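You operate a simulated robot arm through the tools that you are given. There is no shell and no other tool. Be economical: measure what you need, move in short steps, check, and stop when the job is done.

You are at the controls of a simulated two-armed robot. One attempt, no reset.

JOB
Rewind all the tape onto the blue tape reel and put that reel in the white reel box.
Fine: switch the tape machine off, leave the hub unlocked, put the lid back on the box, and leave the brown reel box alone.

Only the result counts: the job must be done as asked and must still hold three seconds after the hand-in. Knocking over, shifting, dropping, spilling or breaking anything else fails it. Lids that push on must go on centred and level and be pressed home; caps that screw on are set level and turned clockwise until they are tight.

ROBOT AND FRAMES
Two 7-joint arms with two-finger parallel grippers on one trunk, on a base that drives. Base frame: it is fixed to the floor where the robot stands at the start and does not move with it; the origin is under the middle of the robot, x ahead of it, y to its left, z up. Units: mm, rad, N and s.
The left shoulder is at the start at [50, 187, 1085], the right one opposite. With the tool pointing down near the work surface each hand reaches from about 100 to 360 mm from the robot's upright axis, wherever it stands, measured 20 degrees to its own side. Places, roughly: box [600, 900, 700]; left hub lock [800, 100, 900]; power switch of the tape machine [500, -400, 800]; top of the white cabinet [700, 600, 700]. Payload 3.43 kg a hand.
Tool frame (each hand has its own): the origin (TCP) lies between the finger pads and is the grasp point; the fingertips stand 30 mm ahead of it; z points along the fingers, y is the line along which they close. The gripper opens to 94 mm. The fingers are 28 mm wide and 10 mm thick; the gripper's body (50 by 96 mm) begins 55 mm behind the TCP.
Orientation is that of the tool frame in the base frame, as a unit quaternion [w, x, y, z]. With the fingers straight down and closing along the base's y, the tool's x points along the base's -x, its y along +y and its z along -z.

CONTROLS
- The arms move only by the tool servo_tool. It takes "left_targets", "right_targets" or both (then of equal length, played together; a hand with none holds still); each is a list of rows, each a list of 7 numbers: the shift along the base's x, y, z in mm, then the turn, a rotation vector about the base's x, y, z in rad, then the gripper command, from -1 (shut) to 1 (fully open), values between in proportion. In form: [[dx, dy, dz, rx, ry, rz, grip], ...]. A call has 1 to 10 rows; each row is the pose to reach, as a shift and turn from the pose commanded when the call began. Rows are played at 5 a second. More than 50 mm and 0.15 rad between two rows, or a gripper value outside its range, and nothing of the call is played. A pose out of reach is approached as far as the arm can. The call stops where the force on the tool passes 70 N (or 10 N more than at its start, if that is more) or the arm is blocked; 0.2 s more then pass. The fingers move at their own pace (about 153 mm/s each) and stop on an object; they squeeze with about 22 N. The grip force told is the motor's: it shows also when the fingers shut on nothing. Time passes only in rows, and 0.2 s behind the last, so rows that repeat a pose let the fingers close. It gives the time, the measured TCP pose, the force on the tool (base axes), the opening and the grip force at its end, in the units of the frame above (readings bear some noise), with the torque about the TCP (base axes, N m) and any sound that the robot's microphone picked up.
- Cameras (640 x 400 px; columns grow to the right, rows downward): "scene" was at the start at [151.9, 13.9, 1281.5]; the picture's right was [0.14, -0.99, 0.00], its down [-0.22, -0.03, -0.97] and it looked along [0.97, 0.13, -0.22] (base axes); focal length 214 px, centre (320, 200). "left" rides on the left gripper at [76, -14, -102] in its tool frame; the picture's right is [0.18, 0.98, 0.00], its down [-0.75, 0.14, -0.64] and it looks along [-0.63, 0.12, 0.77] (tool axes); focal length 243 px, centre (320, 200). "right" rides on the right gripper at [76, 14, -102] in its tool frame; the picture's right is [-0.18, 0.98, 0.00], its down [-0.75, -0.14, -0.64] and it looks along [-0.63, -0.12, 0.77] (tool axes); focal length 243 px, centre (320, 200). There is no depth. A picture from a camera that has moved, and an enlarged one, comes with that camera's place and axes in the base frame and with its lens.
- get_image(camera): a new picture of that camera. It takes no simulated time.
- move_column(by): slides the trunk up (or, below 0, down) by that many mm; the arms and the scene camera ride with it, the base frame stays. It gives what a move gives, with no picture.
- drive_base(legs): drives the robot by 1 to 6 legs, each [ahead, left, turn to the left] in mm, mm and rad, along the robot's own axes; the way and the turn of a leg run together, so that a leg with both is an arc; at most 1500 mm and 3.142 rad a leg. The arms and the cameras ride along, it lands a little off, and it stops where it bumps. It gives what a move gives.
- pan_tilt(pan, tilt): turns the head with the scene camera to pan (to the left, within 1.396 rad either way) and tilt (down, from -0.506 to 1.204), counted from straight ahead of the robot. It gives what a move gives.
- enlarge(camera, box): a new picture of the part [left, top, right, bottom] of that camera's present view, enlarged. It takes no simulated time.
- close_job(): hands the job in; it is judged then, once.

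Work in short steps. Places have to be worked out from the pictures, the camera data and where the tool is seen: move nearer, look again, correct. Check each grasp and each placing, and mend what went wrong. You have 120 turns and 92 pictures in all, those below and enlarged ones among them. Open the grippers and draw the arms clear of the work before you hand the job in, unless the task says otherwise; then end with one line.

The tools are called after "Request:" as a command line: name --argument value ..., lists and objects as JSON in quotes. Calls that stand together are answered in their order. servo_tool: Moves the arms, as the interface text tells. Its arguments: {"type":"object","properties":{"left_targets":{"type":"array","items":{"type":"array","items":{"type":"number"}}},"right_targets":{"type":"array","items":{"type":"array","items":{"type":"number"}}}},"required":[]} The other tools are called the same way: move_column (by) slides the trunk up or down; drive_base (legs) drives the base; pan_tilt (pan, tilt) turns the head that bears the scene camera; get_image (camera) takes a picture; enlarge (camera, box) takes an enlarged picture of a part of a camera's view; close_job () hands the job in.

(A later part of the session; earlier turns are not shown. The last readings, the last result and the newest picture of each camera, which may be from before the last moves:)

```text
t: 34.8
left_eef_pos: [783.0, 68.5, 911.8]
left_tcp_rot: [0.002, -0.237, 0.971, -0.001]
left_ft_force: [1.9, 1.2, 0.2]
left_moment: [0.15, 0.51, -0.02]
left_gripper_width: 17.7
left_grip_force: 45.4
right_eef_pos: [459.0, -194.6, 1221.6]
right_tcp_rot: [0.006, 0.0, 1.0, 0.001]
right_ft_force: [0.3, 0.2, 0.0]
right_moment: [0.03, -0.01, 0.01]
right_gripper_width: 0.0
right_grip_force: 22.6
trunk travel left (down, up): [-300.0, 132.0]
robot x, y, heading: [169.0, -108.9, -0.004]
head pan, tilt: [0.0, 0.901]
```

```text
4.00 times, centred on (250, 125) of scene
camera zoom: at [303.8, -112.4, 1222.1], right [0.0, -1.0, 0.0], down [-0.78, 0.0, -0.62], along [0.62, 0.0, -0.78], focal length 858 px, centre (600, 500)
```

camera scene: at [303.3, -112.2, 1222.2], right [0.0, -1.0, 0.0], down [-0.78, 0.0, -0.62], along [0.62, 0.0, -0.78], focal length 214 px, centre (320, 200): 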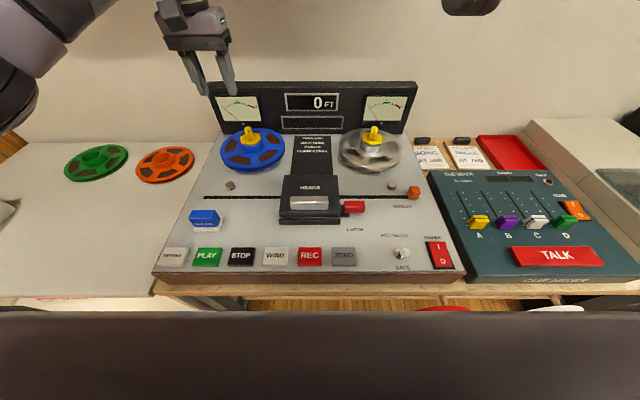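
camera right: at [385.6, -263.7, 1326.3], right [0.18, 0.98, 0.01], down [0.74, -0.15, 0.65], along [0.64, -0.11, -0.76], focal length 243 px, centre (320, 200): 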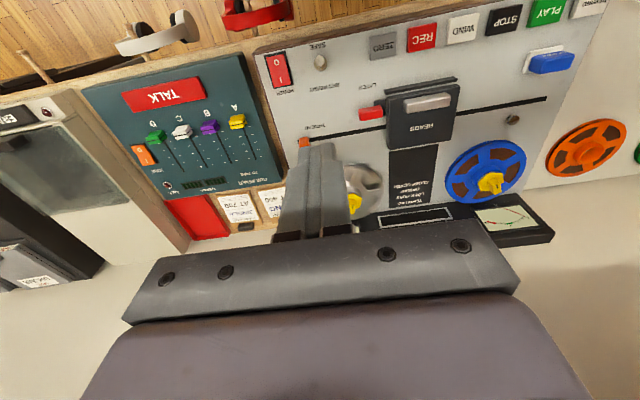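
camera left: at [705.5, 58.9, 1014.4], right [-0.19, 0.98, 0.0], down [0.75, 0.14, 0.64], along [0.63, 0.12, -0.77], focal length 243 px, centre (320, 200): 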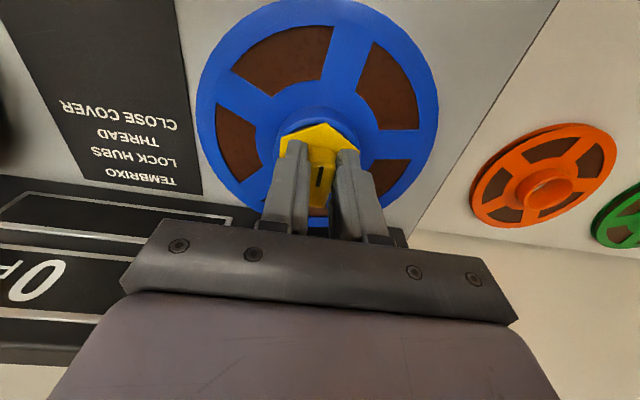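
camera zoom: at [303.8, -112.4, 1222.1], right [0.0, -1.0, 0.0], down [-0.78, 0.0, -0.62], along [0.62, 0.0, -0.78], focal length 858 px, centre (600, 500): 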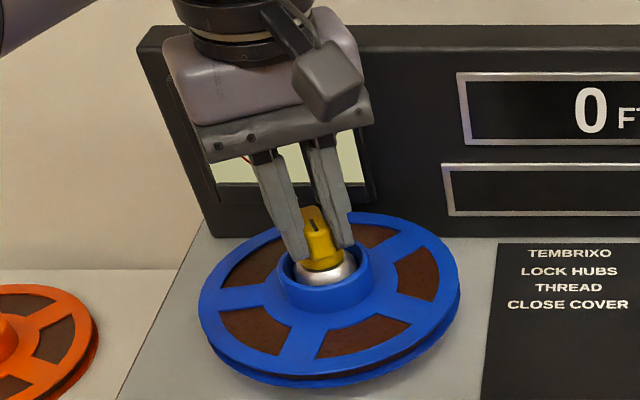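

The yellow lobes now appear drawn in and the reel stayed put; no click yet. I turn further to find the end stop.

Request:
servo_tool --left_targets '[[0, 0, 0, 0, 0, 0.12, -1], [0, 0, 0, 0, 0, 0.24, -1], [0, 0, 0, 0, 0, 0.36, -1], [0, 0, 0, 0, 0, 0.48, -1]]'

Request:
enlarge --camera "scene" --box '[190, 75, 310, 175]'

```text
t: 35.8
left_eef_pos: [786.2, 64.9, 912.3]
left_tcp_rot: [0.003, -0.46, 0.888, -0.003]
left_ft_force: [25.0, -20.2, -2.5]
left_moment: [0.41, -0.29, -0.33]
left_gripper_width: 17.8
left_grip_force: 45.2
right_eef_pos: [461.8, -196.8, 1220.2]
right_tcp_rot: [0.005, 0.001, 1.0, 0.003]
right_ft_force: [1.1, 1.1, -0.1]
right_moment: [0.0, -0.01, -0.01]
right_gripper_width: 0.0
right_grip_force: 21.8
trunk travel left (down, up): [-300.0, 132.0]
robot x, y, heading: [169.0, -109.5, 0.0]
head pan, tilt: [0.0, 0.901]
```

```text
4.00 times, centred on (250, 125) of scene
camera zoom: at [306.3, -114.6, 1221.7], right [0.0, -1.0, 0.0], down [-0.79, 0.0, -0.62], along [0.62, 0.0, -0.79], focal length 858 px, centre (600, 500)
```

zoom: 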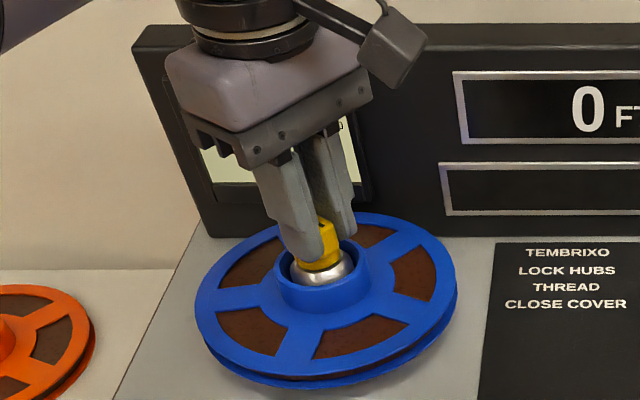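

Lateral force built up since the tab is off-axis; the lobes are retracted anyway. I open, lift and inspect.

Request:
servo_tool --left_targets '[[0, 0, 0, 0, 0, 0.48, -0.3], [0, 0, 0, 0, 0, 0.48, -0.3], [0, 0, 40, 0, 0, 0.4, -0.3], [0, 0, 80, 0, 0, 0.26, -0.1], [0, 0, 100, 0, 0, 0.12, 0.5], [0, 0, 100, 0, 0, 0, 0.5], [-20, 5, 100, 0, 0, -0.12, 0.5], [-30, 5, 100, 0, 0, -0.26, 0.5], [-30, 5, 100, 0, 0, -0.38, 0.5], [-30, 5, 100, 0, 0, -0.48, 0.5]]'

Request:
enlarge --camera "scene" --box '[190, 75, 310, 175]'

Request:
get_image --camera "left"

```text
refused: row 1 steps farther than a row can; nothing moved
```

```text
4.00 times, centred on (250, 125) of scene
camera zoom: at [306.3, -114.6, 1221.7], right [0.0, -1.0, 0.0], down [-0.79, 0.0, -0.62], along [0.62, 0.0, -0.79], focal length 858 px, centre (600, 500)
```

zoom: 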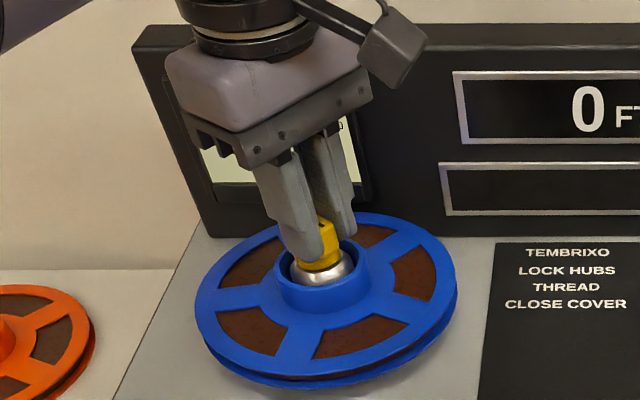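

```text
56 pictures are left
camera left: at [752.7, -5.1, 1014.4], right [-0.91, 0.42, -0.01], down [0.31, 0.7, 0.64], along [0.27, 0.58, -0.77], focal length 243 px, centre (320, 200)
```

left: 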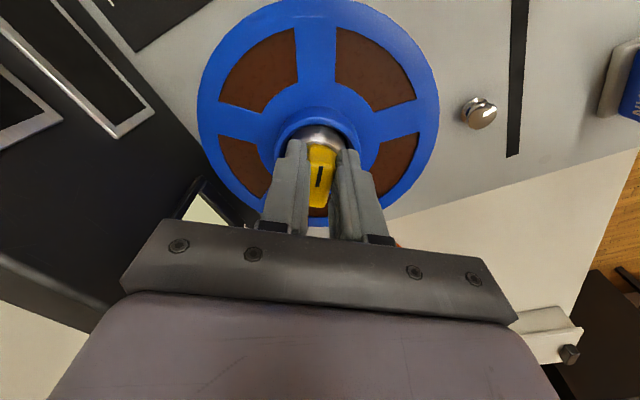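

Turns count from the present pose; I resend with relative turns, avoiding wasted pictures.

Request:
servo_tool --left_targets '[[0, 0, 0, 0, 0, 0, -0.3], [0, 0, 0, 0, 0, 0, -0.3], [0, 0, 40, 0, 0, -0.12, -0.3], [0, 0, 80, 0, 0, -0.26, -0.1], [0, 0, 100, 0, 0, -0.4, 0.5], [0, 0, 100, 0, 0, -0.54, 0.5], [-15, 5, 100, 0, 0, -0.68, 0.5], [-30, 5, 100, 0, 0, -0.82, 0.5], [-30, 5, 100, 0, 0, -0.96, 0.5]]'

Request:
enlarge --camera "scene" --box '[190, 75, 310, 175]'

Request:
get_image --camera "left"

```text
t: 37.8
left_eef_pos: [752.7, 74.5, 1011.3]
left_tcp_rot: [0.0, 0.003, 1.0, -0.001]
left_ft_force: [0.2, 0.1, 0.6]
left_moment: [0.0, -0.03, -0.03]
left_gripper_width: 70.4
left_grip_force: 0.1
right_eef_pos: [459.4, -194.3, 1223.2]
right_tcp_rot: [0.006, 0.0, 1.0, 0.0]
right_ft_force: [-0.1, -0.6, -0.6]
right_moment: [-0.01, 0.0, 0.02]
right_gripper_width: 0.0
right_grip_force: 22.4
trunk travel left (down, up): [-300.0, 132.0]
robot x, y, heading: [165.8, -112.8, -0.004]
head pan, tilt: [0.0, 0.901]
```

```text
4.00 times, centred on (250, 125) of scene
camera zoom: at [303.5, -112.4, 1222.1], right [0.0, -1.0, 0.0], down [-0.78, 0.0, -0.62], along [0.62, 0.0, -0.78], focal length 858 px, centre (600, 500)
```

zoom: 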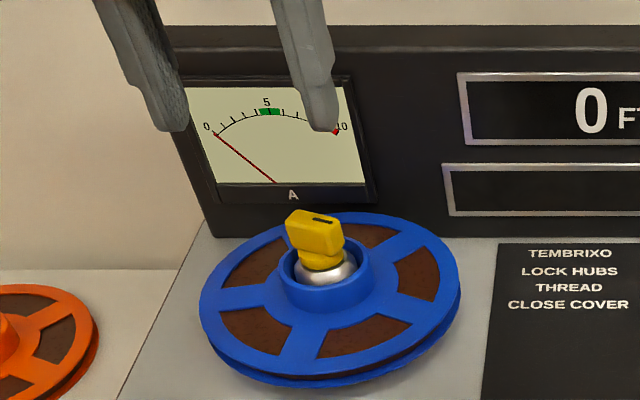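

```text
54 pictures are left
camera left: at [676.0, 61.2, 1114.3], right [-0.18, 0.98, 0.0], down [0.75, 0.14, 0.64], along [0.63, 0.11, -0.77], focal length 243 px, centre (320, 200)
```

left: 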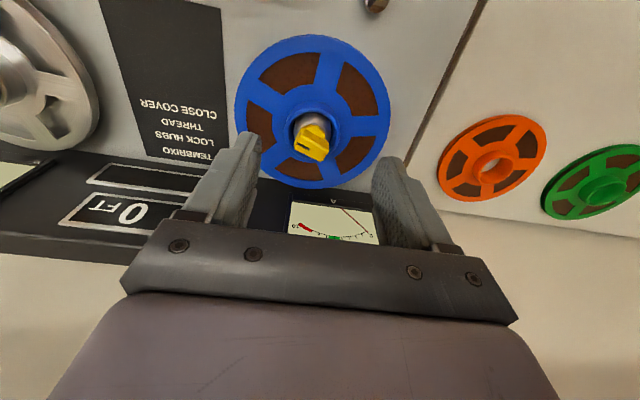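

The hub is unlocked (the lobe plate is in line with the tab, clear of the ring). The reel's hub ring is about 66 mm wide, so I grip it from outside. First a close look to centre on it.

Request:
enlarge --camera "left" --box '[232, 30, 392, 190]'

```text
2.50 times, centred on (312, 110) of left
camera zoom: at [676.0, 61.2, 1114.3], right [-0.18, 0.98, 0.0], down [0.75, 0.14, 0.64], along [0.63, 0.11, -0.77], focal length 606 px, centre (340, 425)
```

zoom: 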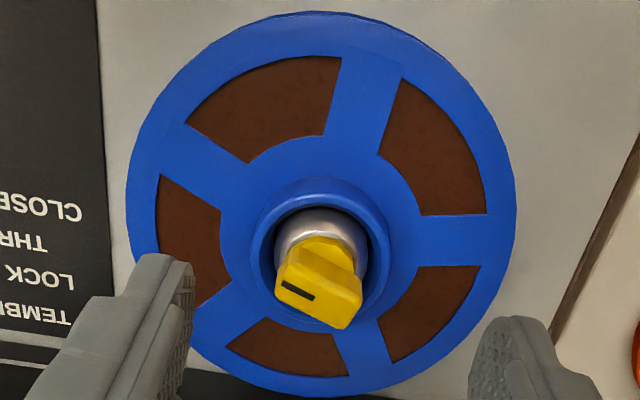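

The ring centre is at about [783.5, 71.5]. Before taking the reel I open the box: draw the left arm back to its carry pose and drive to the cabinet.

Request:
servo_tool --left_targets '[[-30, 5, 35, 0, 0, 0, 0.5], [-75, 10, 55, 0, 0, 0, 0.5], [-120, 15, 75, 0, 0, 0, 0.5], [-165, 20, 95, 0, 0, 0, 0.5], [-210, 25, 110, 0, 0, 0, 0.5], [-255, 30, 120, 0, 0, 0, 0.5]]'

Request:
drive_base --legs '[[-60, 0, 0], [0, 780, 0]]'

Request:
get_image --camera "scene"

```text
t: 39.2
left_eef_pos: [496.5, 103.6, 1131.8]
left_tcp_rot: [0.001, 0.0, 1.0, 0.0]
left_ft_force: [0.2, -0.2, -0.3]
left_moment: [-0.02, -0.01, -0.03]
left_gripper_width: 70.3
left_grip_force: 0.1
right_eef_pos: [458.5, -194.5, 1222.2]
right_tcp_rot: [0.007, 0.0, 1.0, 0.0]
right_ft_force: [-0.8, 1.1, 0.1]
right_moment: [0.02, -0.01, 0.01]
right_gripper_width: 0.1
right_grip_force: 21.9
trunk travel left (down, up): [-300.0, 132.0]
robot x, y, heading: [171.1, -113.3, -0.004]
head pan, tilt: [0.0, 0.901]
```

```text
t: 47.1
left_eef_pos: [429.8, 894.4, 1131.8]
left_tcp_rot: [0.001, -0.007, 1.0, 0.0]
left_ft_force: [0.1, 0.8, 0.2]
left_moment: [0.02, 0.0, 0.02]
left_gripper_width: 70.4
left_grip_force: 0.1
right_eef_pos: [396.6, 595.3, 1222.2]
right_tcp_rot: [0.006, -0.007, 1.0, 0.001]
right_ft_force: [0.2, -0.3, 0.0]
right_moment: [-0.01, 0.02, 0.0]
right_gripper_width: 0.0
right_grip_force: 21.6
trunk travel left (down, up): [-300.0, 132.0]
robot x, y, heading: [103.6, 675.9, 0.013]
head pan, tilt: [0.0, 0.901]
```

```text
52 pictures are left
camera scene: at [239.3, 674.1, 1222.2], right [0.01, -1.0, 0.0], down [-0.78, -0.01, -0.62], along [0.62, 0.01, -0.78], focal length 214 px, centre (320, 200)
```

scene: 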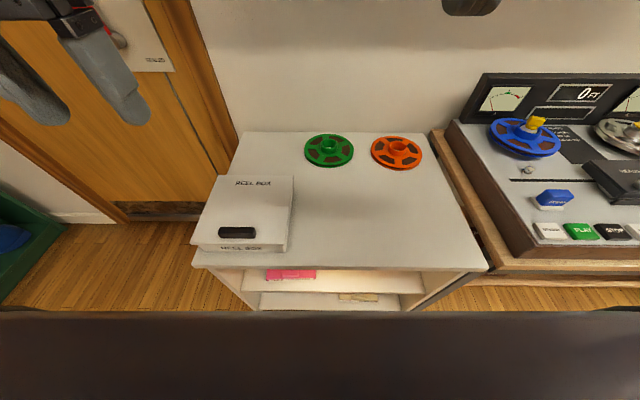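

The robot is in front of the cabinet. I zoom in on the white box and lid.

Request:
enlarge --camera "scene" --box '[180, 165, 310, 260]'

```text
4.21 times, centred on (245, 212) of scene
camera zoom: at [239.3, 674.1, 1222.2], right [0.01, -1.0, 0.0], down [-0.78, -0.01, -0.62], along [0.62, 0.01, -0.78], focal length 903 px, centre (636, 147)
```

zoom: 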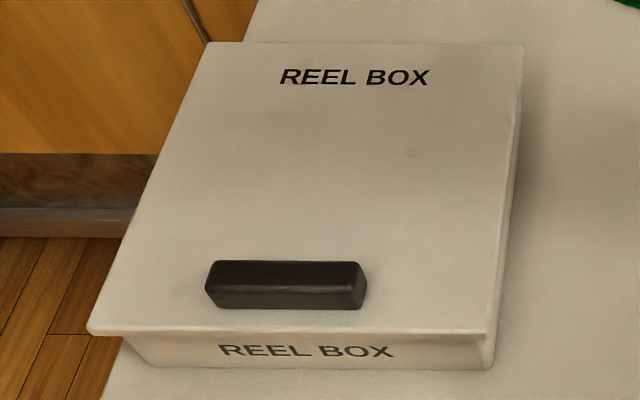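

The lid carries a black bar handle near its front, at about [478, 864], long along y. I turn the left hand 90° so that the fingers close along x, and come down above the handle.

Request:
servo_tool --left_targets '[[5, -3, -15, 0, 0, 0.14, 0], [10, -6, -30, 0, 0, 0.28, 0], [15, -9, -50, 0, 0, 0.42, 0], [20, -12, -70, 0, 0, 0.56, 0], [25, -15, -95, 0, 0, 0.7, 0], [30, -18, -120, 0, 0, 0.84, 0], [35, -21, -145, 0, 0, 0.98, 0], [40, -24, -170, 0, 0, 1.12, 0], [45, -27, -195, 0, 0, 1.26, 0], [48, -30, -220, 0, 0, 1.4, 0]]'

Request:
servo_tool --left_targets '[[0, 0, -15, 0, 0, 0.14, 0], [0, 0, -15, 0, 0, 0.16, 0]]'

Request:
get_image --camera "left"

Request:
get_image --camera "scene"

```text
t: 49.3
left_eef_pos: [477.6, 863.8, 913.3]
left_tcp_rot: [0.001, -0.651, 0.759, 0.001]
left_ft_force: [-0.3, 0.4, -0.2]
left_moment: [0.02, -0.05, -0.01]
left_gripper_width: 47.0
left_grip_force: 0.1
right_eef_pos: [395.0, 594.4, 1222.5]
right_tcp_rot: [0.007, -0.006, 1.0, 0.001]
right_ft_force: [-0.2, 0.1, 0.0]
right_moment: [0.01, -0.01, 0.0]
right_gripper_width: 0.0
right_grip_force: 22.5
trunk travel left (down, up): [-300.0, 132.0]
robot x, y, heading: [104.2, 672.6, 0.01]
head pan, tilt: [0.0, 0.901]
```

```text
t: 49.9
left_eef_pos: [476.9, 862.3, 897.7]
left_tcp_rot: [-0.002, 0.709, -0.705, 0.0]
left_ft_force: [-0.7, 0.1, 0.7]
left_moment: [0.0, -0.03, 0.0]
left_gripper_width: 46.8
left_grip_force: 0.1
right_eef_pos: [396.1, 593.9, 1222.2]
right_tcp_rot: [0.007, -0.007, 1.0, 0.002]
right_ft_force: [-0.2, -0.2, -0.1]
right_moment: [0.0, 0.03, -0.03]
right_gripper_width: 0.0
right_grip_force: 22.4
trunk travel left (down, up): [-300.0, 132.0]
robot x, y, heading: [106.0, 670.6, 0.014]
head pan, tilt: [0.0, 0.901]
```

```text
50 pictures are left
camera left: at [491.2, 787.6, 999.6], right [-0.98, -0.19, 0.0], down [-0.15, 0.75, 0.64], along [-0.12, 0.63, -0.77], focal length 243 px, centre (320, 200)
```

left: 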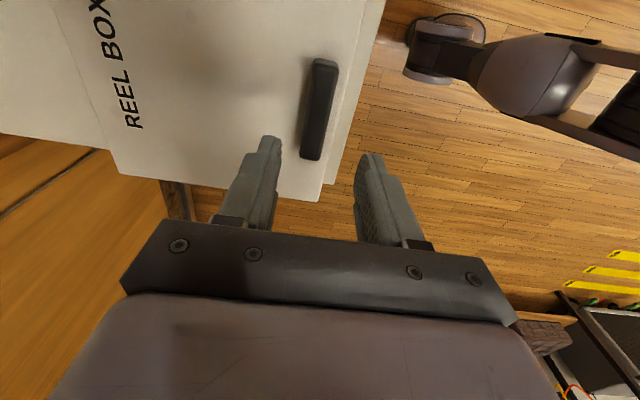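

```text
49 pictures are left
camera scene: at [239.3, 674.0, 1222.2], right [0.01, -1.0, 0.0], down [-0.78, -0.01, -0.62], along [0.62, 0.01, -0.78], focal length 214 px, centre (320, 200)
```

scene: 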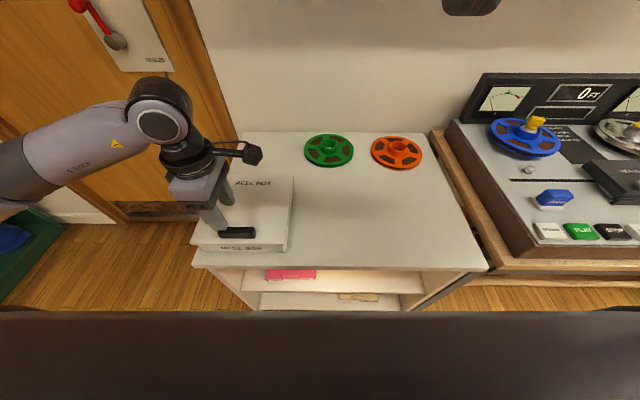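

Handle refined: centre about [479, 872], top near z≈775. I lower to just above it and check.

Request:
servo_tool --left_targets '[[2, 10, -40, 0, 0, 0, 0], [2, 10, -80, 0, 0, 0, 0]]'

Request:
get_image --camera "left"

Request:
enlarge --camera "scene" --box '[180, 165, 310, 260]'

```text
t: 50.5
left_eef_pos: [479.3, 874.3, 815.2]
left_tcp_rot: [-0.002, 0.708, -0.707, 0.0]
left_ft_force: [0.5, -1.2, 0.0]
left_moment: [-0.01, 0.03, 0.0]
left_gripper_width: 47.3
left_grip_force: 0.0
right_eef_pos: [396.2, 594.7, 1223.3]
right_tcp_rot: [0.006, -0.007, 1.0, 0.0]
right_ft_force: [-0.3, 0.1, -0.1]
right_moment: [0.04, 0.01, -0.02]
right_gripper_width: 0.0
right_grip_force: 21.9
trunk travel left (down, up): [-300.0, 132.0]
robot x, y, heading: [102.0, 670.4, 0.012]
head pan, tilt: [0.0, 0.901]
```

```text
48 pictures are left
camera left: at [492.7, 797.9, 917.3], right [-0.98, -0.19, 0.0], down [-0.14, 0.75, 0.64], along [-0.12, 0.63, -0.77], focal length 243 px, centre (320, 200)
```

left: 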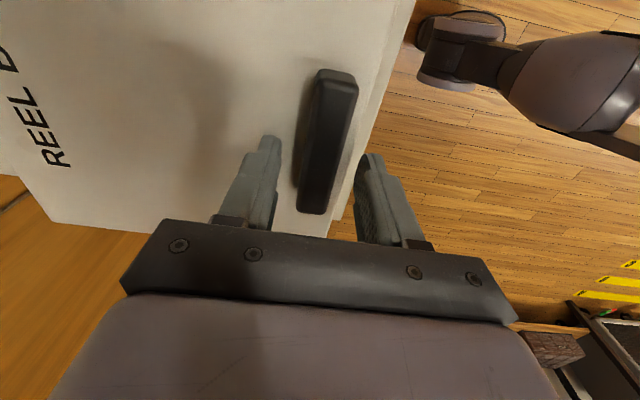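

```text
4.21 times, centred on (245, 212) of scene
camera zoom: at [239.4, 674.1, 1222.2], right [0.01, -1.0, 0.0], down [-0.78, -0.01, -0.62], along [0.62, 0.01, -0.78], focal length 903 px, centre (636, 147)
```

zoom: 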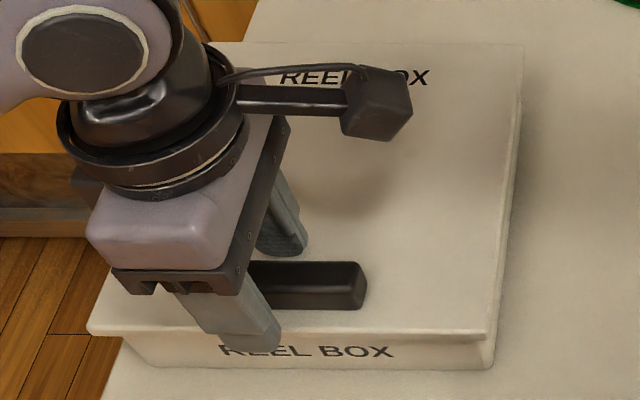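

The handle lies between the fingers, top at z≈778. I lower by 20 mm and close.

Request:
servo_tool --left_targets '[[0, -6, -10, 0, 0, 0, 0], [0, -6, -16, 0, 0, 0, 0], [0, -6, -20, 0, 0, 0, 0], [0, -6, -20, 0, 0, 0, -1], [0, -6, -20, 0, 0, 0, -1]]'

Request:
enlarge --camera "scene" --box '[180, 165, 310, 260]'

```text
t: 51.1
left_eef_pos: [483.5, 867.5, 810.7]
left_tcp_rot: [-0.01, 0.709, -0.705, 0.011]
left_ft_force: [-10.0, 4.0, 28.4]
left_moment: [0.13, -0.34, -0.01]
left_gripper_width: 43.8
left_grip_force: 0.0
right_eef_pos: [394.2, 594.1, 1223.2]
right_tcp_rot: [0.007, -0.008, 1.0, 0.001]
right_ft_force: [0.0, -0.7, -0.4]
right_moment: [0.01, -0.02, -0.04]
right_gripper_width: 0.0
right_grip_force: 21.7
trunk travel left (down, up): [-300.0, 132.0]
robot x, y, heading: [104.8, 669.7, 0.013]
head pan, tilt: [0.0, 0.901]
stopped in row 3 (left hand): the force on the tool passed its limit at 76 N (the readings are from after the stop); the commanded pose is now the measured one
```

```text
4.21 times, centred on (245, 212) of scene
camera zoom: at [237.2, 674.0, 1222.4], right [0.01, -1.0, 0.0], down [-0.78, -0.01, -0.62], along [0.62, 0.01, -0.78], focal length 903 px, centre (636, 147)
```

zoom: 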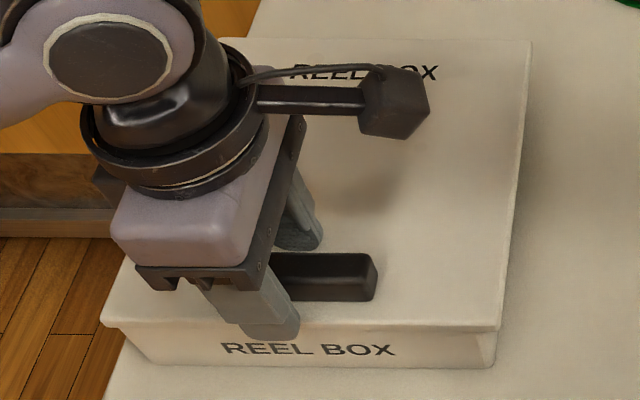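

The fingertips touched the lid: lid top is at z≈779. I ease up 3 mm and close on the handle.

Request:
servo_tool --left_targets '[[-2, 0, 3, 0, 0, 0, 0], [-2, 0, 3, 0, 0, 0, -1], [-2, 0, 3, 0, 0, 0, -1]]'

Request:
get_image --camera "left"

```text
t: 51.9
left_eef_pos: [479.3, 867.0, 812.2]
left_tcp_rot: [-0.008, 0.708, -0.706, 0.007]
left_ft_force: [-12.6, 2.0, 27.4]
left_moment: [-0.11, 0.64, -0.09]
left_gripper_width: 30.8
left_grip_force: 22.3
right_eef_pos: [391.5, 592.6, 1223.1]
right_tcp_rot: [0.008, -0.008, 1.0, 0.002]
right_ft_force: [-0.7, -0.7, 0.0]
right_moment: [-0.01, -0.04, 0.0]
right_gripper_width: 0.0
right_grip_force: 21.7
trunk travel left (down, up): [-300.0, 132.0]
robot x, y, heading: [103.7, 673.6, 0.01]
head pan, tilt: [0.0, 0.901]
```

```text
45 pictures are left
camera left: at [491.7, 791.3, 915.0], right [-0.98, -0.19, -0.02], down [-0.16, 0.75, 0.64], along [-0.1, 0.63, -0.77], focal length 243 px, centre (320, 200)
```

left: 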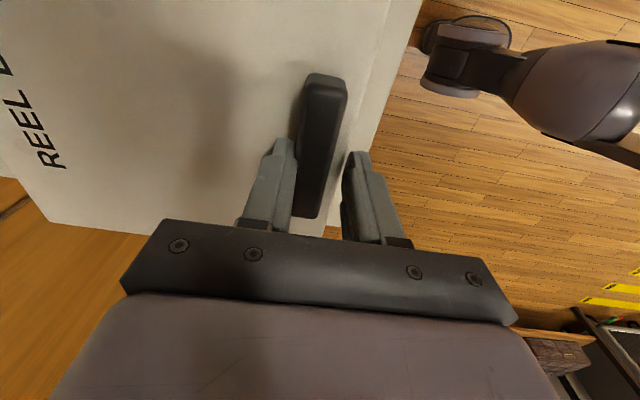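

Still 27 N of upward push and perhaps only one finger touching. I raise 5 mm more, keeping the fingers closing.

Request:
servo_tool --left_targets '[[0, 0, 3, 0, 0, 0, -1], [0, 0, 5, 0, 0, 0, -1], [0, 0, 5, 0, 0, 0, -1], [0, 0, 5, 0, 0, 0, -1]]'

Request:
get_image --camera "left"

```text
t: 52.9
left_eef_pos: [482.7, 868.6, 814.4]
left_tcp_rot: [-0.009, 0.709, -0.705, 0.007]
left_ft_force: [-0.1, -0.4, -2.0]
left_moment: [0.05, 0.19, 0.0]
left_gripper_width: 31.1
left_grip_force: 21.9
right_eef_pos: [396.0, 594.2, 1221.5]
right_tcp_rot: [0.006, -0.008, 1.0, 0.001]
right_ft_force: [-0.5, -0.3, -1.0]
right_moment: [-0.01, 0.0, -0.05]
right_gripper_width: 0.0
right_grip_force: 22.2
trunk travel left (down, up): [-300.0, 132.0]
robot x, y, heading: [103.6, 669.1, 0.015]
head pan, tilt: [0.0, 0.901]
```

```text
44 pictures are left
camera left: at [494.7, 792.5, 918.0], right [-0.98, -0.19, -0.02], down [-0.16, 0.75, 0.64], along [-0.1, 0.63, -0.77], focal length 243 px, centre (320, 200)
```

left: 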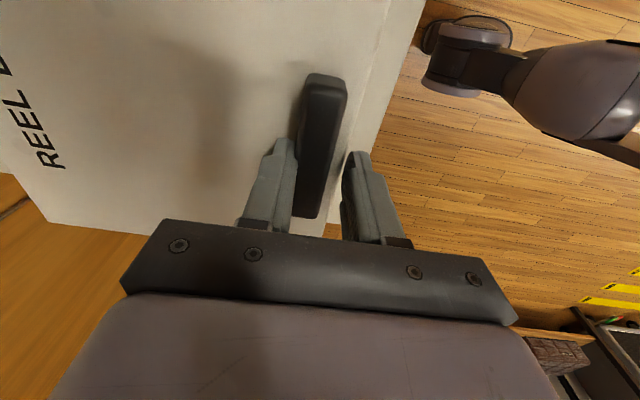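

Handle is held (31 mm), forces near zero. I lift gently 20 mm and look.

Request:
servo_tool --left_targets '[[0, 0, 4, 0, 0, 0, -1], [0, 0, 8, 0, 0, 0, -1], [0, 0, 12, 0, 0, 0, -1], [0, 0, 16, 0, 0, 0, -1], [0, 0, 20, 0, 0, 0, -1]]'

Request:
enlarge --camera "scene" --box '[170, 150, 330, 260]'

```text
t: 54.1
left_eef_pos: [484.1, 868.6, 834.6]
left_tcp_rot: [-0.008, 0.708, -0.706, 0.008]
left_ft_force: [0.9, 0.4, -2.4]
left_moment: [0.02, 0.2, -0.02]
left_gripper_width: 30.8
left_grip_force: 22.1
right_eef_pos: [397.0, 594.5, 1221.0]
right_tcp_rot: [0.006, -0.008, 1.0, 0.0]
right_ft_force: [-0.1, 0.8, 0.2]
right_moment: [0.02, 0.01, 0.01]
right_gripper_width: 0.0
right_grip_force: 21.8
trunk travel left (down, up): [-300.0, 132.0]
robot x, y, heading: [104.2, 673.5, 0.014]
head pan, tilt: [0.0, 0.901]
```

```text
3.64 times, centred on (250, 205) of scene
camera zoom: at [239.3, 674.4, 1222.1], right [0.01, -1.0, 0.0], down [-0.78, -0.01, -0.62], along [0.62, 0.01, -0.78], focal length 780 px, centre (574, 182)
```

zoom: 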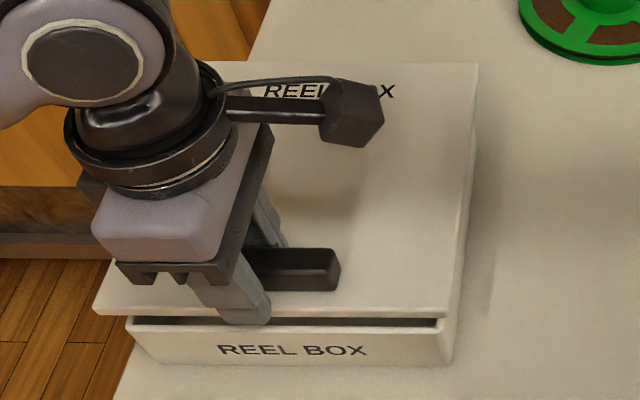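

The lid comes off level, weight about 2.4 N. I lift it clear by 80 mm, then drive right 290 mm so it hangs above the free part of the cabinet.

Request:
servo_tool --left_targets '[[0, 0, 20, 0, 0, 0, -1], [0, 0, 40, 0, 0, 0, -1], [0, 0, 60, 0, 0, 0, -1], [0, 0, 80, 0, 0, 0, -1]]'

Request:
drive_base --legs '[[0, -290, 0]]'

Request:
get_image --camera "scene"

```text
t: 55.1
left_eef_pos: [483.7, 866.9, 915.2]
left_tcp_rot: [-0.008, 0.709, -0.705, 0.008]
left_ft_force: [-0.5, -0.4, -2.3]
left_moment: [0.03, 0.22, 0.03]
left_gripper_width: 30.8
left_grip_force: 21.9
right_eef_pos: [395.4, 594.3, 1223.0]
right_tcp_rot: [0.006, -0.007, 1.0, 0.001]
right_ft_force: [-0.1, -0.6, 0.1]
right_moment: [-0.01, 0.02, 0.02]
right_gripper_width: 0.0
right_grip_force: 21.9
trunk travel left (down, up): [-300.0, 132.0]
robot x, y, heading: [104.4, 671.3, 0.012]
head pan, tilt: [0.0, 0.901]
```

```text
t: 58.3
left_eef_pos: [487.8, 577.0, 914.5]
left_tcp_rot: [-0.008, 0.71, -0.704, 0.008]
left_ft_force: [0.0, 0.3, -2.2]
left_moment: [0.02, 0.21, 0.01]
left_gripper_width: 30.9
left_grip_force: 21.9
right_eef_pos: [400.4, 303.3, 1223.6]
right_tcp_rot: [0.006, -0.01, 1.0, 0.0]
right_ft_force: [-0.3, 0.0, 0.0]
right_moment: [0.01, 0.01, 0.06]
right_gripper_width: 0.0
right_grip_force: 22.1
trunk travel left (down, up): [-300.0, 132.0]
robot x, y, heading: [108.7, 376.6, 0.017]
head pan, tilt: [0.0, 0.901]
```

```text
42 pictures are left
camera scene: at [243.6, 382.8, 1222.1], right [0.02, -1.0, 0.0], down [-0.78, -0.01, -0.62], along [0.62, 0.01, -0.78], focal length 214 px, centre (320, 200)
```

scene: 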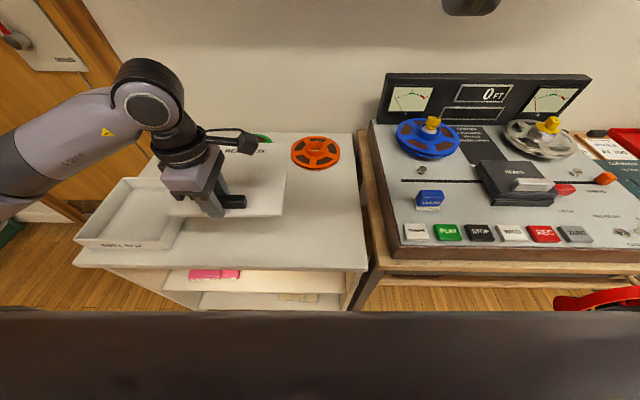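

The lid hangs over free cabinet top. I lower it, the last part in small rows until contact.

Request:
servo_tool --left_targets '[[0, 0, -40, 0, 0, 0, -1], [0, 0, -80, 0, 0, 0, -1], [0, 0, -115, 0, 0, 0, -1], [0, 0, -125, 0, 0, 0, -1], [0, 0, -131, 0, 0, 0, -1], [0, 0, -137, 0, 0, 0, -1]]'

Request:
enlarge --camera "scene" --box '[70, 120, 330, 270]'

```text
t: 59.7
left_eef_pos: [486.6, 576.5, 777.1]
left_tcp_rot: [-0.007, 0.71, -0.704, 0.008]
left_ft_force: [0.0, -0.9, -2.1]
left_moment: [0.01, 0.17, 0.0]
left_gripper_width: 30.9
left_grip_force: 21.8
right_eef_pos: [401.7, 303.9, 1222.7]
right_tcp_rot: [0.007, -0.009, 1.0, 0.001]
right_ft_force: [-0.5, -1.0, 0.1]
right_moment: [0.0, 0.02, 0.01]
right_gripper_width: 0.0
right_grip_force: 21.6
trunk travel left (down, up): [-300.0, 132.0]
robot x, y, heading: [109.7, 379.9, 0.014]
head pan, tilt: [0.0, 0.901]
```

```text
2.46 times, centred on (200, 195) of scene
camera zoom: at [243.6, 382.9, 1222.1], right [0.02, -1.0, 0.0], down [-0.78, -0.01, -0.62], along [0.62, 0.01, -0.78], focal length 528 px, centre (615, 212)
```

zoom: 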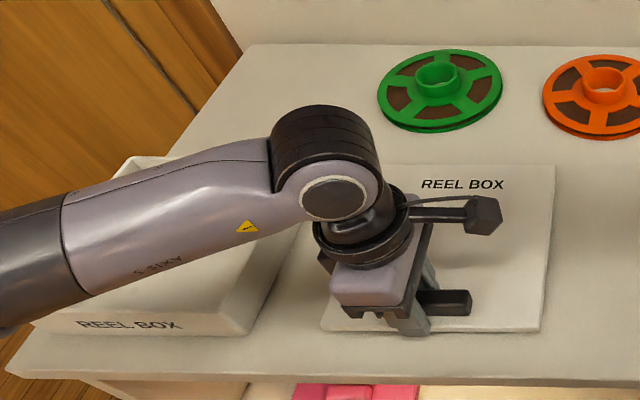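

Clear of the box and reels; the lid is a little above the surface. Continue in small rows.

Request:
servo_tool --left_targets '[[0, 0, -4, 0, 0, 0, -1], [0, 0, -8, 0, 0, 0, -1], [0, 0, -12, 0, 0, 0, -1], [0, 0, -15, 0, 0, 0, -1]]'

```text
t: 60.7
left_eef_pos: [487.3, 577.7, 768.6]
left_tcp_rot: [-0.013, 0.71, -0.704, 0.013]
left_ft_force: [-8.9, 9.3, 47.5]
left_moment: [0.17, 0.56, 0.03]
left_gripper_width: 31.2
left_grip_force: 22.6
right_eef_pos: [397.3, 303.0, 1224.0]
right_tcp_rot: [0.008, -0.01, 1.0, 0.002]
right_ft_force: [-0.6, 0.4, -0.2]
right_moment: [-0.01, 0.0, -0.02]
right_gripper_width: 0.0
right_grip_force: 21.7
trunk travel left (down, up): [-300.0, 132.0]
robot x, y, heading: [111.3, 381.0, 0.015]
head pan, tilt: [0.0, 0.901]
```

Landed (about 47 N). I ease up, open and lift away.

Request:
servo_tool --left_targets '[[0, 0, 5, 0, 0, 0, -1], [0, 0, 5, 0, 0, 0, 0.3], [0, 0, 5, 0, 0, 0, 0.3], [0, 0, 40, 0, 0, 0, 0.3], [0, 0, 80, 0, 0, 0, 0.3], [0, 0, 120, 0, 0, 0, 0.3], [0, 0, 165, 0, 0, -0.14, 0.3], [0, 0, 210, 0, 0, -0.28, 0.3], [0, 0, 255, 0, 0, -0.42, 0.3], [0, 0, 300, 0, 0, -0.56, 0.3]]'

Request:
servo_tool --left_targets '[[0, 0, 20, 0, 0, -0.14, 1], [0, 0, 40, 0, 0, -0.28, 1], [0, 0, 60, 0, 0, -0.42, 1], [0, 0, 60, 0, 0, -0.56, 1], [0, 0, 60, 0, 0, -0.7, 1], [0, 0, 60, 0, 0, -0.84, 1], [0, 0, 60, 0, 0, -0.98, 1], [0, 0, 60, 0, 0, -1.01, 1]]'

Request:
get_image --camera "scene"

```text
t: 62.9
left_eef_pos: [487.9, 576.8, 1060.9]
left_tcp_rot: [0.005, -0.487, 0.873, -0.009]
left_ft_force: [0.2, 0.2, 0.4]
left_moment: [-0.03, -0.01, 0.0]
left_gripper_width: 61.3
left_grip_force: 0.1
right_eef_pos: [400.9, 304.2, 1221.8]
right_tcp_rot: [0.006, -0.009, 1.0, 0.002]
right_ft_force: [-0.6, 0.2, -0.1]
right_moment: [-0.01, -0.01, 0.0]
right_gripper_width: 0.0
right_grip_force: 22.7
trunk travel left (down, up): [-300.0, 132.0]
robot x, y, heading: [112.2, 377.3, 0.016]
head pan, tilt: [0.0, 0.901]
```

```text
t: 64.7
left_eef_pos: [488.2, 577.1, 1123.8]
left_tcp_rot: [0.001, -0.003, 1.0, -0.012]
left_ft_force: [-0.9, 0.3, 0.4]
left_moment: [0.04, 0.03, 0.03]
left_gripper_width: 93.9
left_grip_force: 0.0
right_eef_pos: [400.3, 304.4, 1222.0]
right_tcp_rot: [0.006, -0.01, 1.0, 0.001]
right_ft_force: [0.8, 1.3, -0.2]
right_moment: [-0.01, 0.02, 0.0]
right_gripper_width: 0.0
right_grip_force: 21.9
trunk travel left (down, up): [-300.0, 132.0]
robot x, y, heading: [107.4, 379.7, 0.017]
head pan, tilt: [0.0, 0.901]
```

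```text
40 pictures are left
camera scene: at [243.5, 382.8, 1222.2], right [0.02, -1.0, 0.0], down [-0.78, -0.01, -0.62], along [0.62, 0.01, -0.78], focal length 214 px, centre (320, 200)
```

scene: 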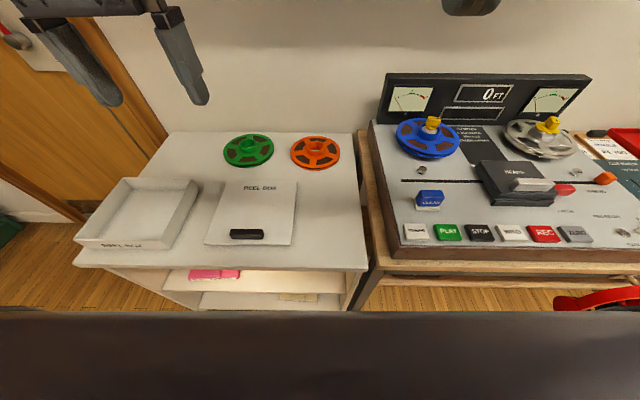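

Box open, lid lying on the cabinet. I drive back to the machine for the reel.

Request:
drive_base --legs '[[0, -490, -0.016], [52, 0, 0]]'

Request:
servo_tool --left_targets '[[45, 0, -20, 0.02, 0, 0, 1], [90, 0, -40, 0.024, 0, 0, 1], [135, 0, -60, 0.024, 0, 0, 1], [180, 0, -80, 0.024, 0, 0, 1], [220, 0, -100, 0.024, 0, 0, 1], [240, -5, -120, 0.024, 0, 0, 1]]'

Request:
get_image --camera "left"

Request:
get_image --camera "scene"

```text
t: 70.1
left_eef_pos: [547.4, 75.0, 1122.5]
left_tcp_rot: [0.0, 0.001, 1.0, -0.011]
left_ft_force: [0.0, -0.7, 0.4]
left_moment: [-0.02, 0.01, -0.02]
left_gripper_width: 94.0
left_grip_force: 0.0
right_eef_pos: [456.3, -197.6, 1221.3]
right_tcp_rot: [0.006, -0.004, 1.0, 0.001]
right_ft_force: [0.6, 1.2, -0.6]
right_moment: [0.01, 0.0, -0.04]
right_gripper_width: 0.0
right_grip_force: 22.3
trunk travel left (down, up): [-300.0, 132.0]
robot x, y, heading: [161.1, -118.7, 0.002]
head pan, tilt: [0.0, 0.901]
```

```text
t: 71.5
left_eef_pos: [785.1, 70.2, 1004.1]
left_tcp_rot: [0.001, 0.002, 1.0, 0.002]
left_ft_force: [-0.2, 0.1, 0.4]
left_moment: [0.0, 0.01, -0.01]
left_gripper_width: 94.1
left_grip_force: 0.0
right_eef_pos: [456.0, -196.8, 1222.1]
right_tcp_rot: [0.006, -0.003, 1.0, 0.001]
right_ft_force: [0.2, -0.3, -0.6]
right_moment: [0.01, -0.02, -0.01]
right_gripper_width: 0.0
right_grip_force: 22.3
trunk travel left (down, up): [-300.0, 132.0]
robot x, y, heading: [166.3, -121.5, 0.0]
head pan, tilt: [0.0, 0.901]
```

```text
39 pictures are left
camera left: at [708.2, 56.5, 1106.4], right [-0.18, 0.98, 0.0], down [0.75, 0.14, 0.64], along [0.63, 0.12, -0.77], focal length 243 px, centre (320, 200)
```

left: 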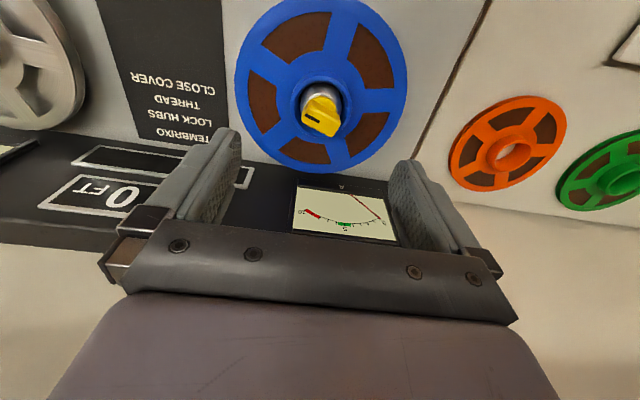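

```text
38 pictures are left
camera scene: at [299.9, -116.5, 1222.1], right [0.0, -1.0, 0.0], down [-0.78, 0.0, -0.62], along [0.62, 0.0, -0.78], focal length 214 px, centre (320, 200)
```

scene: 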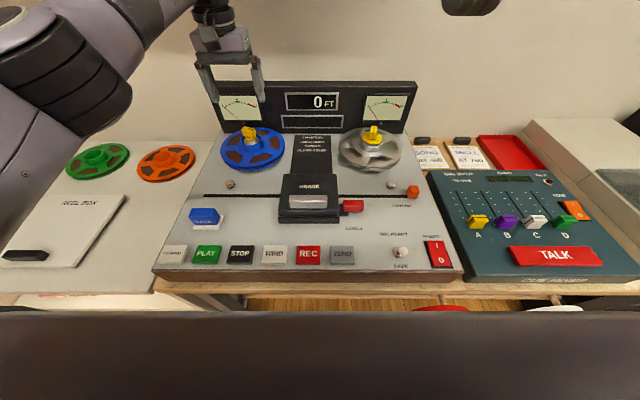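

Prediction of the ring position matches. I descend around the ring, slowing near the flange.

Request:
servo_tool --left_targets '[[-1, 1, -45, 0, 0, 0, 1], [-1, 1, -85, 0, 0, 0, 1], [-1, 1, -108, 0, 0, 0, 1]]'

Request:
enlarge --camera "scene" --box '[190, 75, 310, 175]'

Request:
get_image --camera "left"

```text
t: 72.3
left_eef_pos: [784.0, 72.3, 896.4]
left_tcp_rot: [0.0, 0.001, 1.0, 0.001]
left_ft_force: [-0.3, -0.7, 0.2]
left_moment: [-0.02, 0.0, -0.02]
left_gripper_width: 94.2
left_grip_force: 0.0
right_eef_pos: [455.4, -197.1, 1222.6]
right_tcp_rot: [0.005, -0.003, 1.0, 0.001]
right_ft_force: [-0.4, -0.1, -0.5]
right_moment: [0.0, 0.02, 0.02]
right_gripper_width: 0.1
right_grip_force: 21.9
trunk travel left (down, up): [-300.0, 132.0]
robot x, y, heading: [165.9, -117.9, 0.007]
head pan, tilt: [0.0, 0.901]
```

```text
4.00 times, centred on (250, 125) of scene
camera zoom: at [299.9, -115.8, 1222.2], right [0.0, -1.0, 0.0], down [-0.78, 0.0, -0.62], along [0.62, 0.0, -0.78], focal length 858 px, centre (600, 500)
```

zoom: 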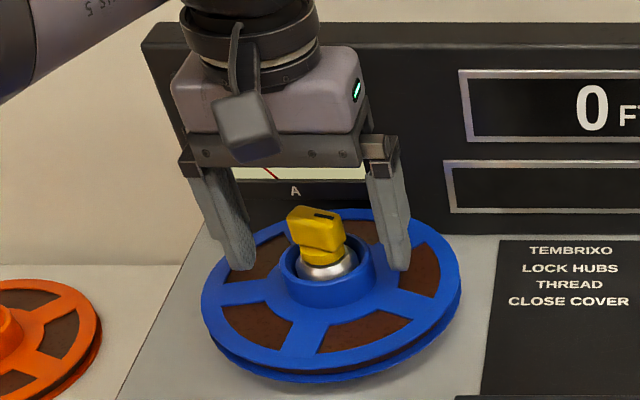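

```text
36 pictures are left
camera left: at [707.0, 57.9, 997.9], right [-0.18, 0.98, 0.0], down [0.75, 0.14, 0.64], along [0.63, 0.12, -0.77], focal length 243 px, centre (320, 200)
```

left: 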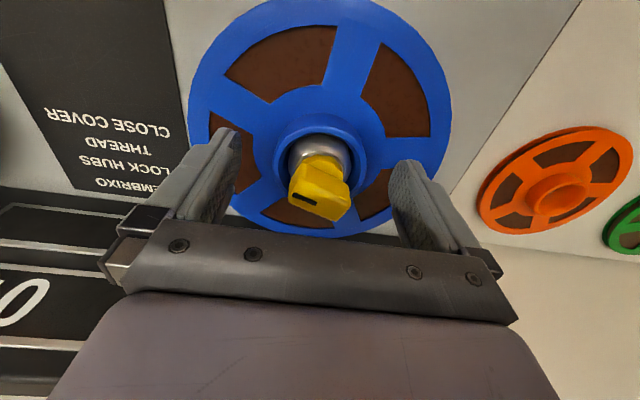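

Well placed around the ring. I descend in small rows toward the flange.

Request:
servo_tool --left_targets '[[-1, -2, -4, 0, 0, 0, 1], [-1, -2, -8, 0, 0, 0, 1], [-1, -2, -11, 0, 0, 0, 1], [-1, -2, -14, 0, 0, 0, 1]]'

Request:
enlarge --camera "scene" --box '[210, 105, 290, 165]'

```text
t: 73.3
left_eef_pos: [783.3, 70.1, 882.3]
left_tcp_rot: [0.0, 0.002, 1.0, 0.001]
left_ft_force: [0.0, -0.3, 1.0]
left_moment: [-0.01, 0.01, 0.0]
left_gripper_width: 93.9
left_grip_force: 0.0
right_eef_pos: [455.8, -196.2, 1223.3]
right_tcp_rot: [0.006, -0.004, 1.0, 0.0]
right_ft_force: [-1.0, -0.2, 0.1]
right_moment: [-0.03, 0.03, -0.02]
right_gripper_width: 0.0
right_grip_force: 21.8
trunk travel left (down, up): [-300.0, 132.0]
robot x, y, heading: [164.0, -115.8, 0.002]
head pan, tilt: [0.0, 0.901]
```

```text
6.67 times, centred on (250, 135) of scene
camera zoom: at [299.8, -115.9, 1222.2], right [0.0, -1.0, 0.0], down [-0.78, 0.0, -0.62], along [0.62, 0.0, -0.78], focal length 1430 px, centre (787, 633)
```

zoom: 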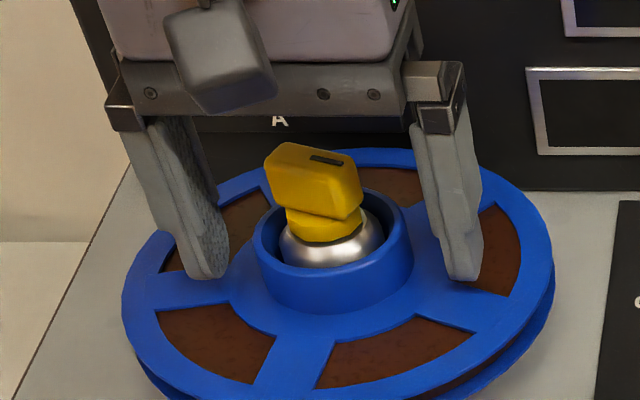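

Tips are beside the ring, slightly above the flange. Five more millimetres, then close.

Request:
servo_tool --left_targets '[[0, 0, -3, 0, 0, 0, 1], [0, 0, -6, 0, 0, 0, 1], [0, 0, -6, 0, 0, 0, 0], [0, 0, -6, 0, 0, 0, -1], [0, 0, -6, 0, 0, 0, -1]]'

Request:
enlarge --camera "scene" --box '[210, 105, 290, 165]'

```text
t: 74.5
left_eef_pos: [782.5, 70.0, 876.6]
left_tcp_rot: [0.001, 0.001, 1.0, 0.001]
left_ft_force: [1.6, 5.0, 6.1]
left_moment: [-0.02, 0.25, 0.0]
left_gripper_width: 61.7
left_grip_force: 21.8
right_eef_pos: [455.0, -195.8, 1222.0]
right_tcp_rot: [0.006, -0.003, 1.0, 0.001]
right_ft_force: [0.0, 0.3, -0.8]
right_moment: [0.0, -0.01, 0.0]
right_gripper_width: 0.1
right_grip_force: 22.1
trunk travel left (down, up): [-300.0, 132.0]
robot x, y, heading: [167.3, -117.2, 0.008]
head pan, tilt: [0.0, 0.901]
```

```text
6.67 times, centred on (250, 135) of scene
camera zoom: at [299.5, -115.5, 1222.3], right [0.0, -1.0, 0.0], down [-0.78, 0.0, -0.62], along [0.62, 0.0, -0.78], focal length 1430 px, centre (787, 633)
```

zoom: 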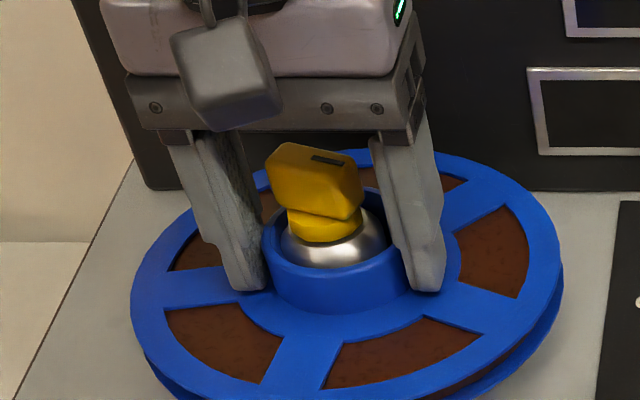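

The ring is gripped firmly (61.7 mm). I lift straight up slowly.

Request:
servo_tool --left_targets '[[0, 0, 4, 0, 0, 0, -1], [0, 0, 9, 0, 0, 0, -1], [0, 0, 15, 0, 0, 0, -1], [0, 0, 22, 0, 0, 0, -1], [0, 0, 30, 0, 0, 0, -1], [0, 0, 40, 0, 0, 0, -1]]'

Request:
enlarge --camera "scene" --box '[190, 75, 310, 175]'

```text
t: 75.9
left_eef_pos: [784.4, 68.5, 914.6]
left_tcp_rot: [0.0, 0.003, 1.0, -0.002]
left_ft_force: [0.3, -0.7, -3.5]
left_moment: [0.0, 0.04, -0.03]
left_gripper_width: 61.6
left_grip_force: 22.0
right_eef_pos: [456.1, -197.0, 1222.3]
right_tcp_rot: [0.006, -0.004, 1.0, 0.001]
right_ft_force: [-0.6, 0.8, 0.4]
right_moment: [0.0, -0.03, 0.0]
right_gripper_width: 0.1
right_grip_force: 21.6
trunk travel left (down, up): [-300.0, 132.0]
robot x, y, heading: [165.0, -118.9, 0.001]
head pan, tilt: [0.0, 0.901]
```

```text
4.00 times, centred on (250, 125) of scene
camera zoom: at [300.1, -115.9, 1222.1], right [0.0, -1.0, 0.0], down [-0.78, 0.0, -0.62], along [0.62, 0.0, -0.78], focal length 858 px, centre (600, 500)
```

zoom: 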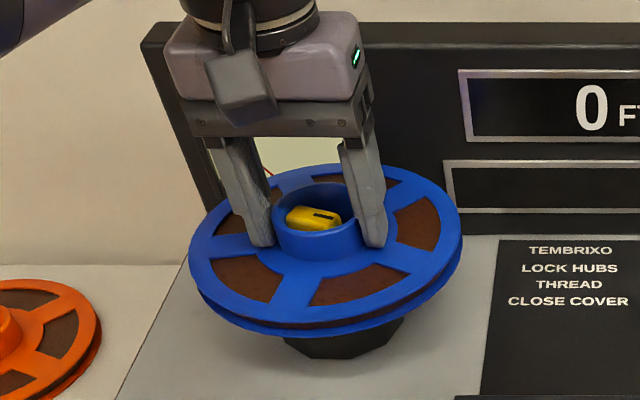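

The reel comes up level. I lift further clear of the knob and draw back to the carry pose.

Request:
servo_tool --left_targets '[[0, 0, 30, 0, 0, 0, -1], [0, 0, 65, 0, 0, 0, -1], [0, 0, 100, 0, 0, 0, -1], [-30, 3, 115, 0, 0, 0, -1], [-70, 6, 125, 0, 0, 0, -1], [-110, 10, 130, 0, 0, 0, -1], [-150, 14, 135, 0, 0, 0, -1], [-190, 18, 140, 0, 0, 0, -1], [-230, 22, 140, 0, 0, 0, -1], [-260, 26, 140, 0, 0, 0, -1]]'

Request:
get_image --camera "scene"

```text
t: 78.1
left_eef_pos: [519.9, 96.5, 1054.4]
left_tcp_rot: [0.001, 0.001, 1.0, 0.001]
left_ft_force: [-0.3, -0.6, -2.7]
left_moment: [0.01, 0.01, 0.02]
left_gripper_width: 61.6
left_grip_force: 22.1
right_eef_pos: [456.2, -196.9, 1223.7]
right_tcp_rot: [0.006, -0.003, 1.0, 0.002]
right_ft_force: [0.0, -0.5, -0.1]
right_moment: [-0.03, 0.02, -0.01]
right_gripper_width: 0.0
right_grip_force: 21.8
trunk travel left (down, up): [-300.0, 132.0]
robot x, y, heading: [162.0, -118.3, 0.004]
head pan, tilt: [0.0, 0.901]
```

```text
32 pictures are left
camera scene: at [299.8, -115.7, 1222.2], right [0.0, -1.0, 0.0], down [-0.78, 0.0, -0.62], along [0.62, 0.0, -0.78], focal length 214 px, centre (320, 200)
```

scene: 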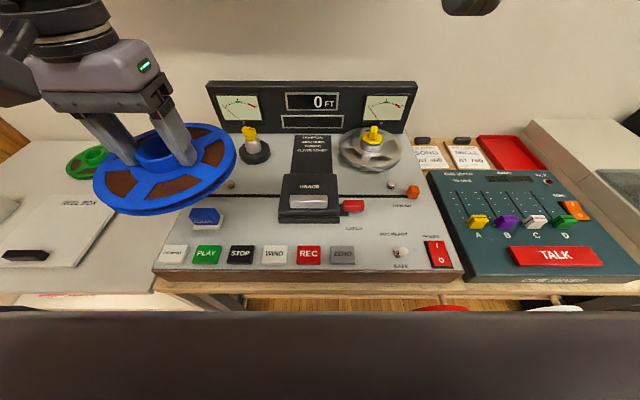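

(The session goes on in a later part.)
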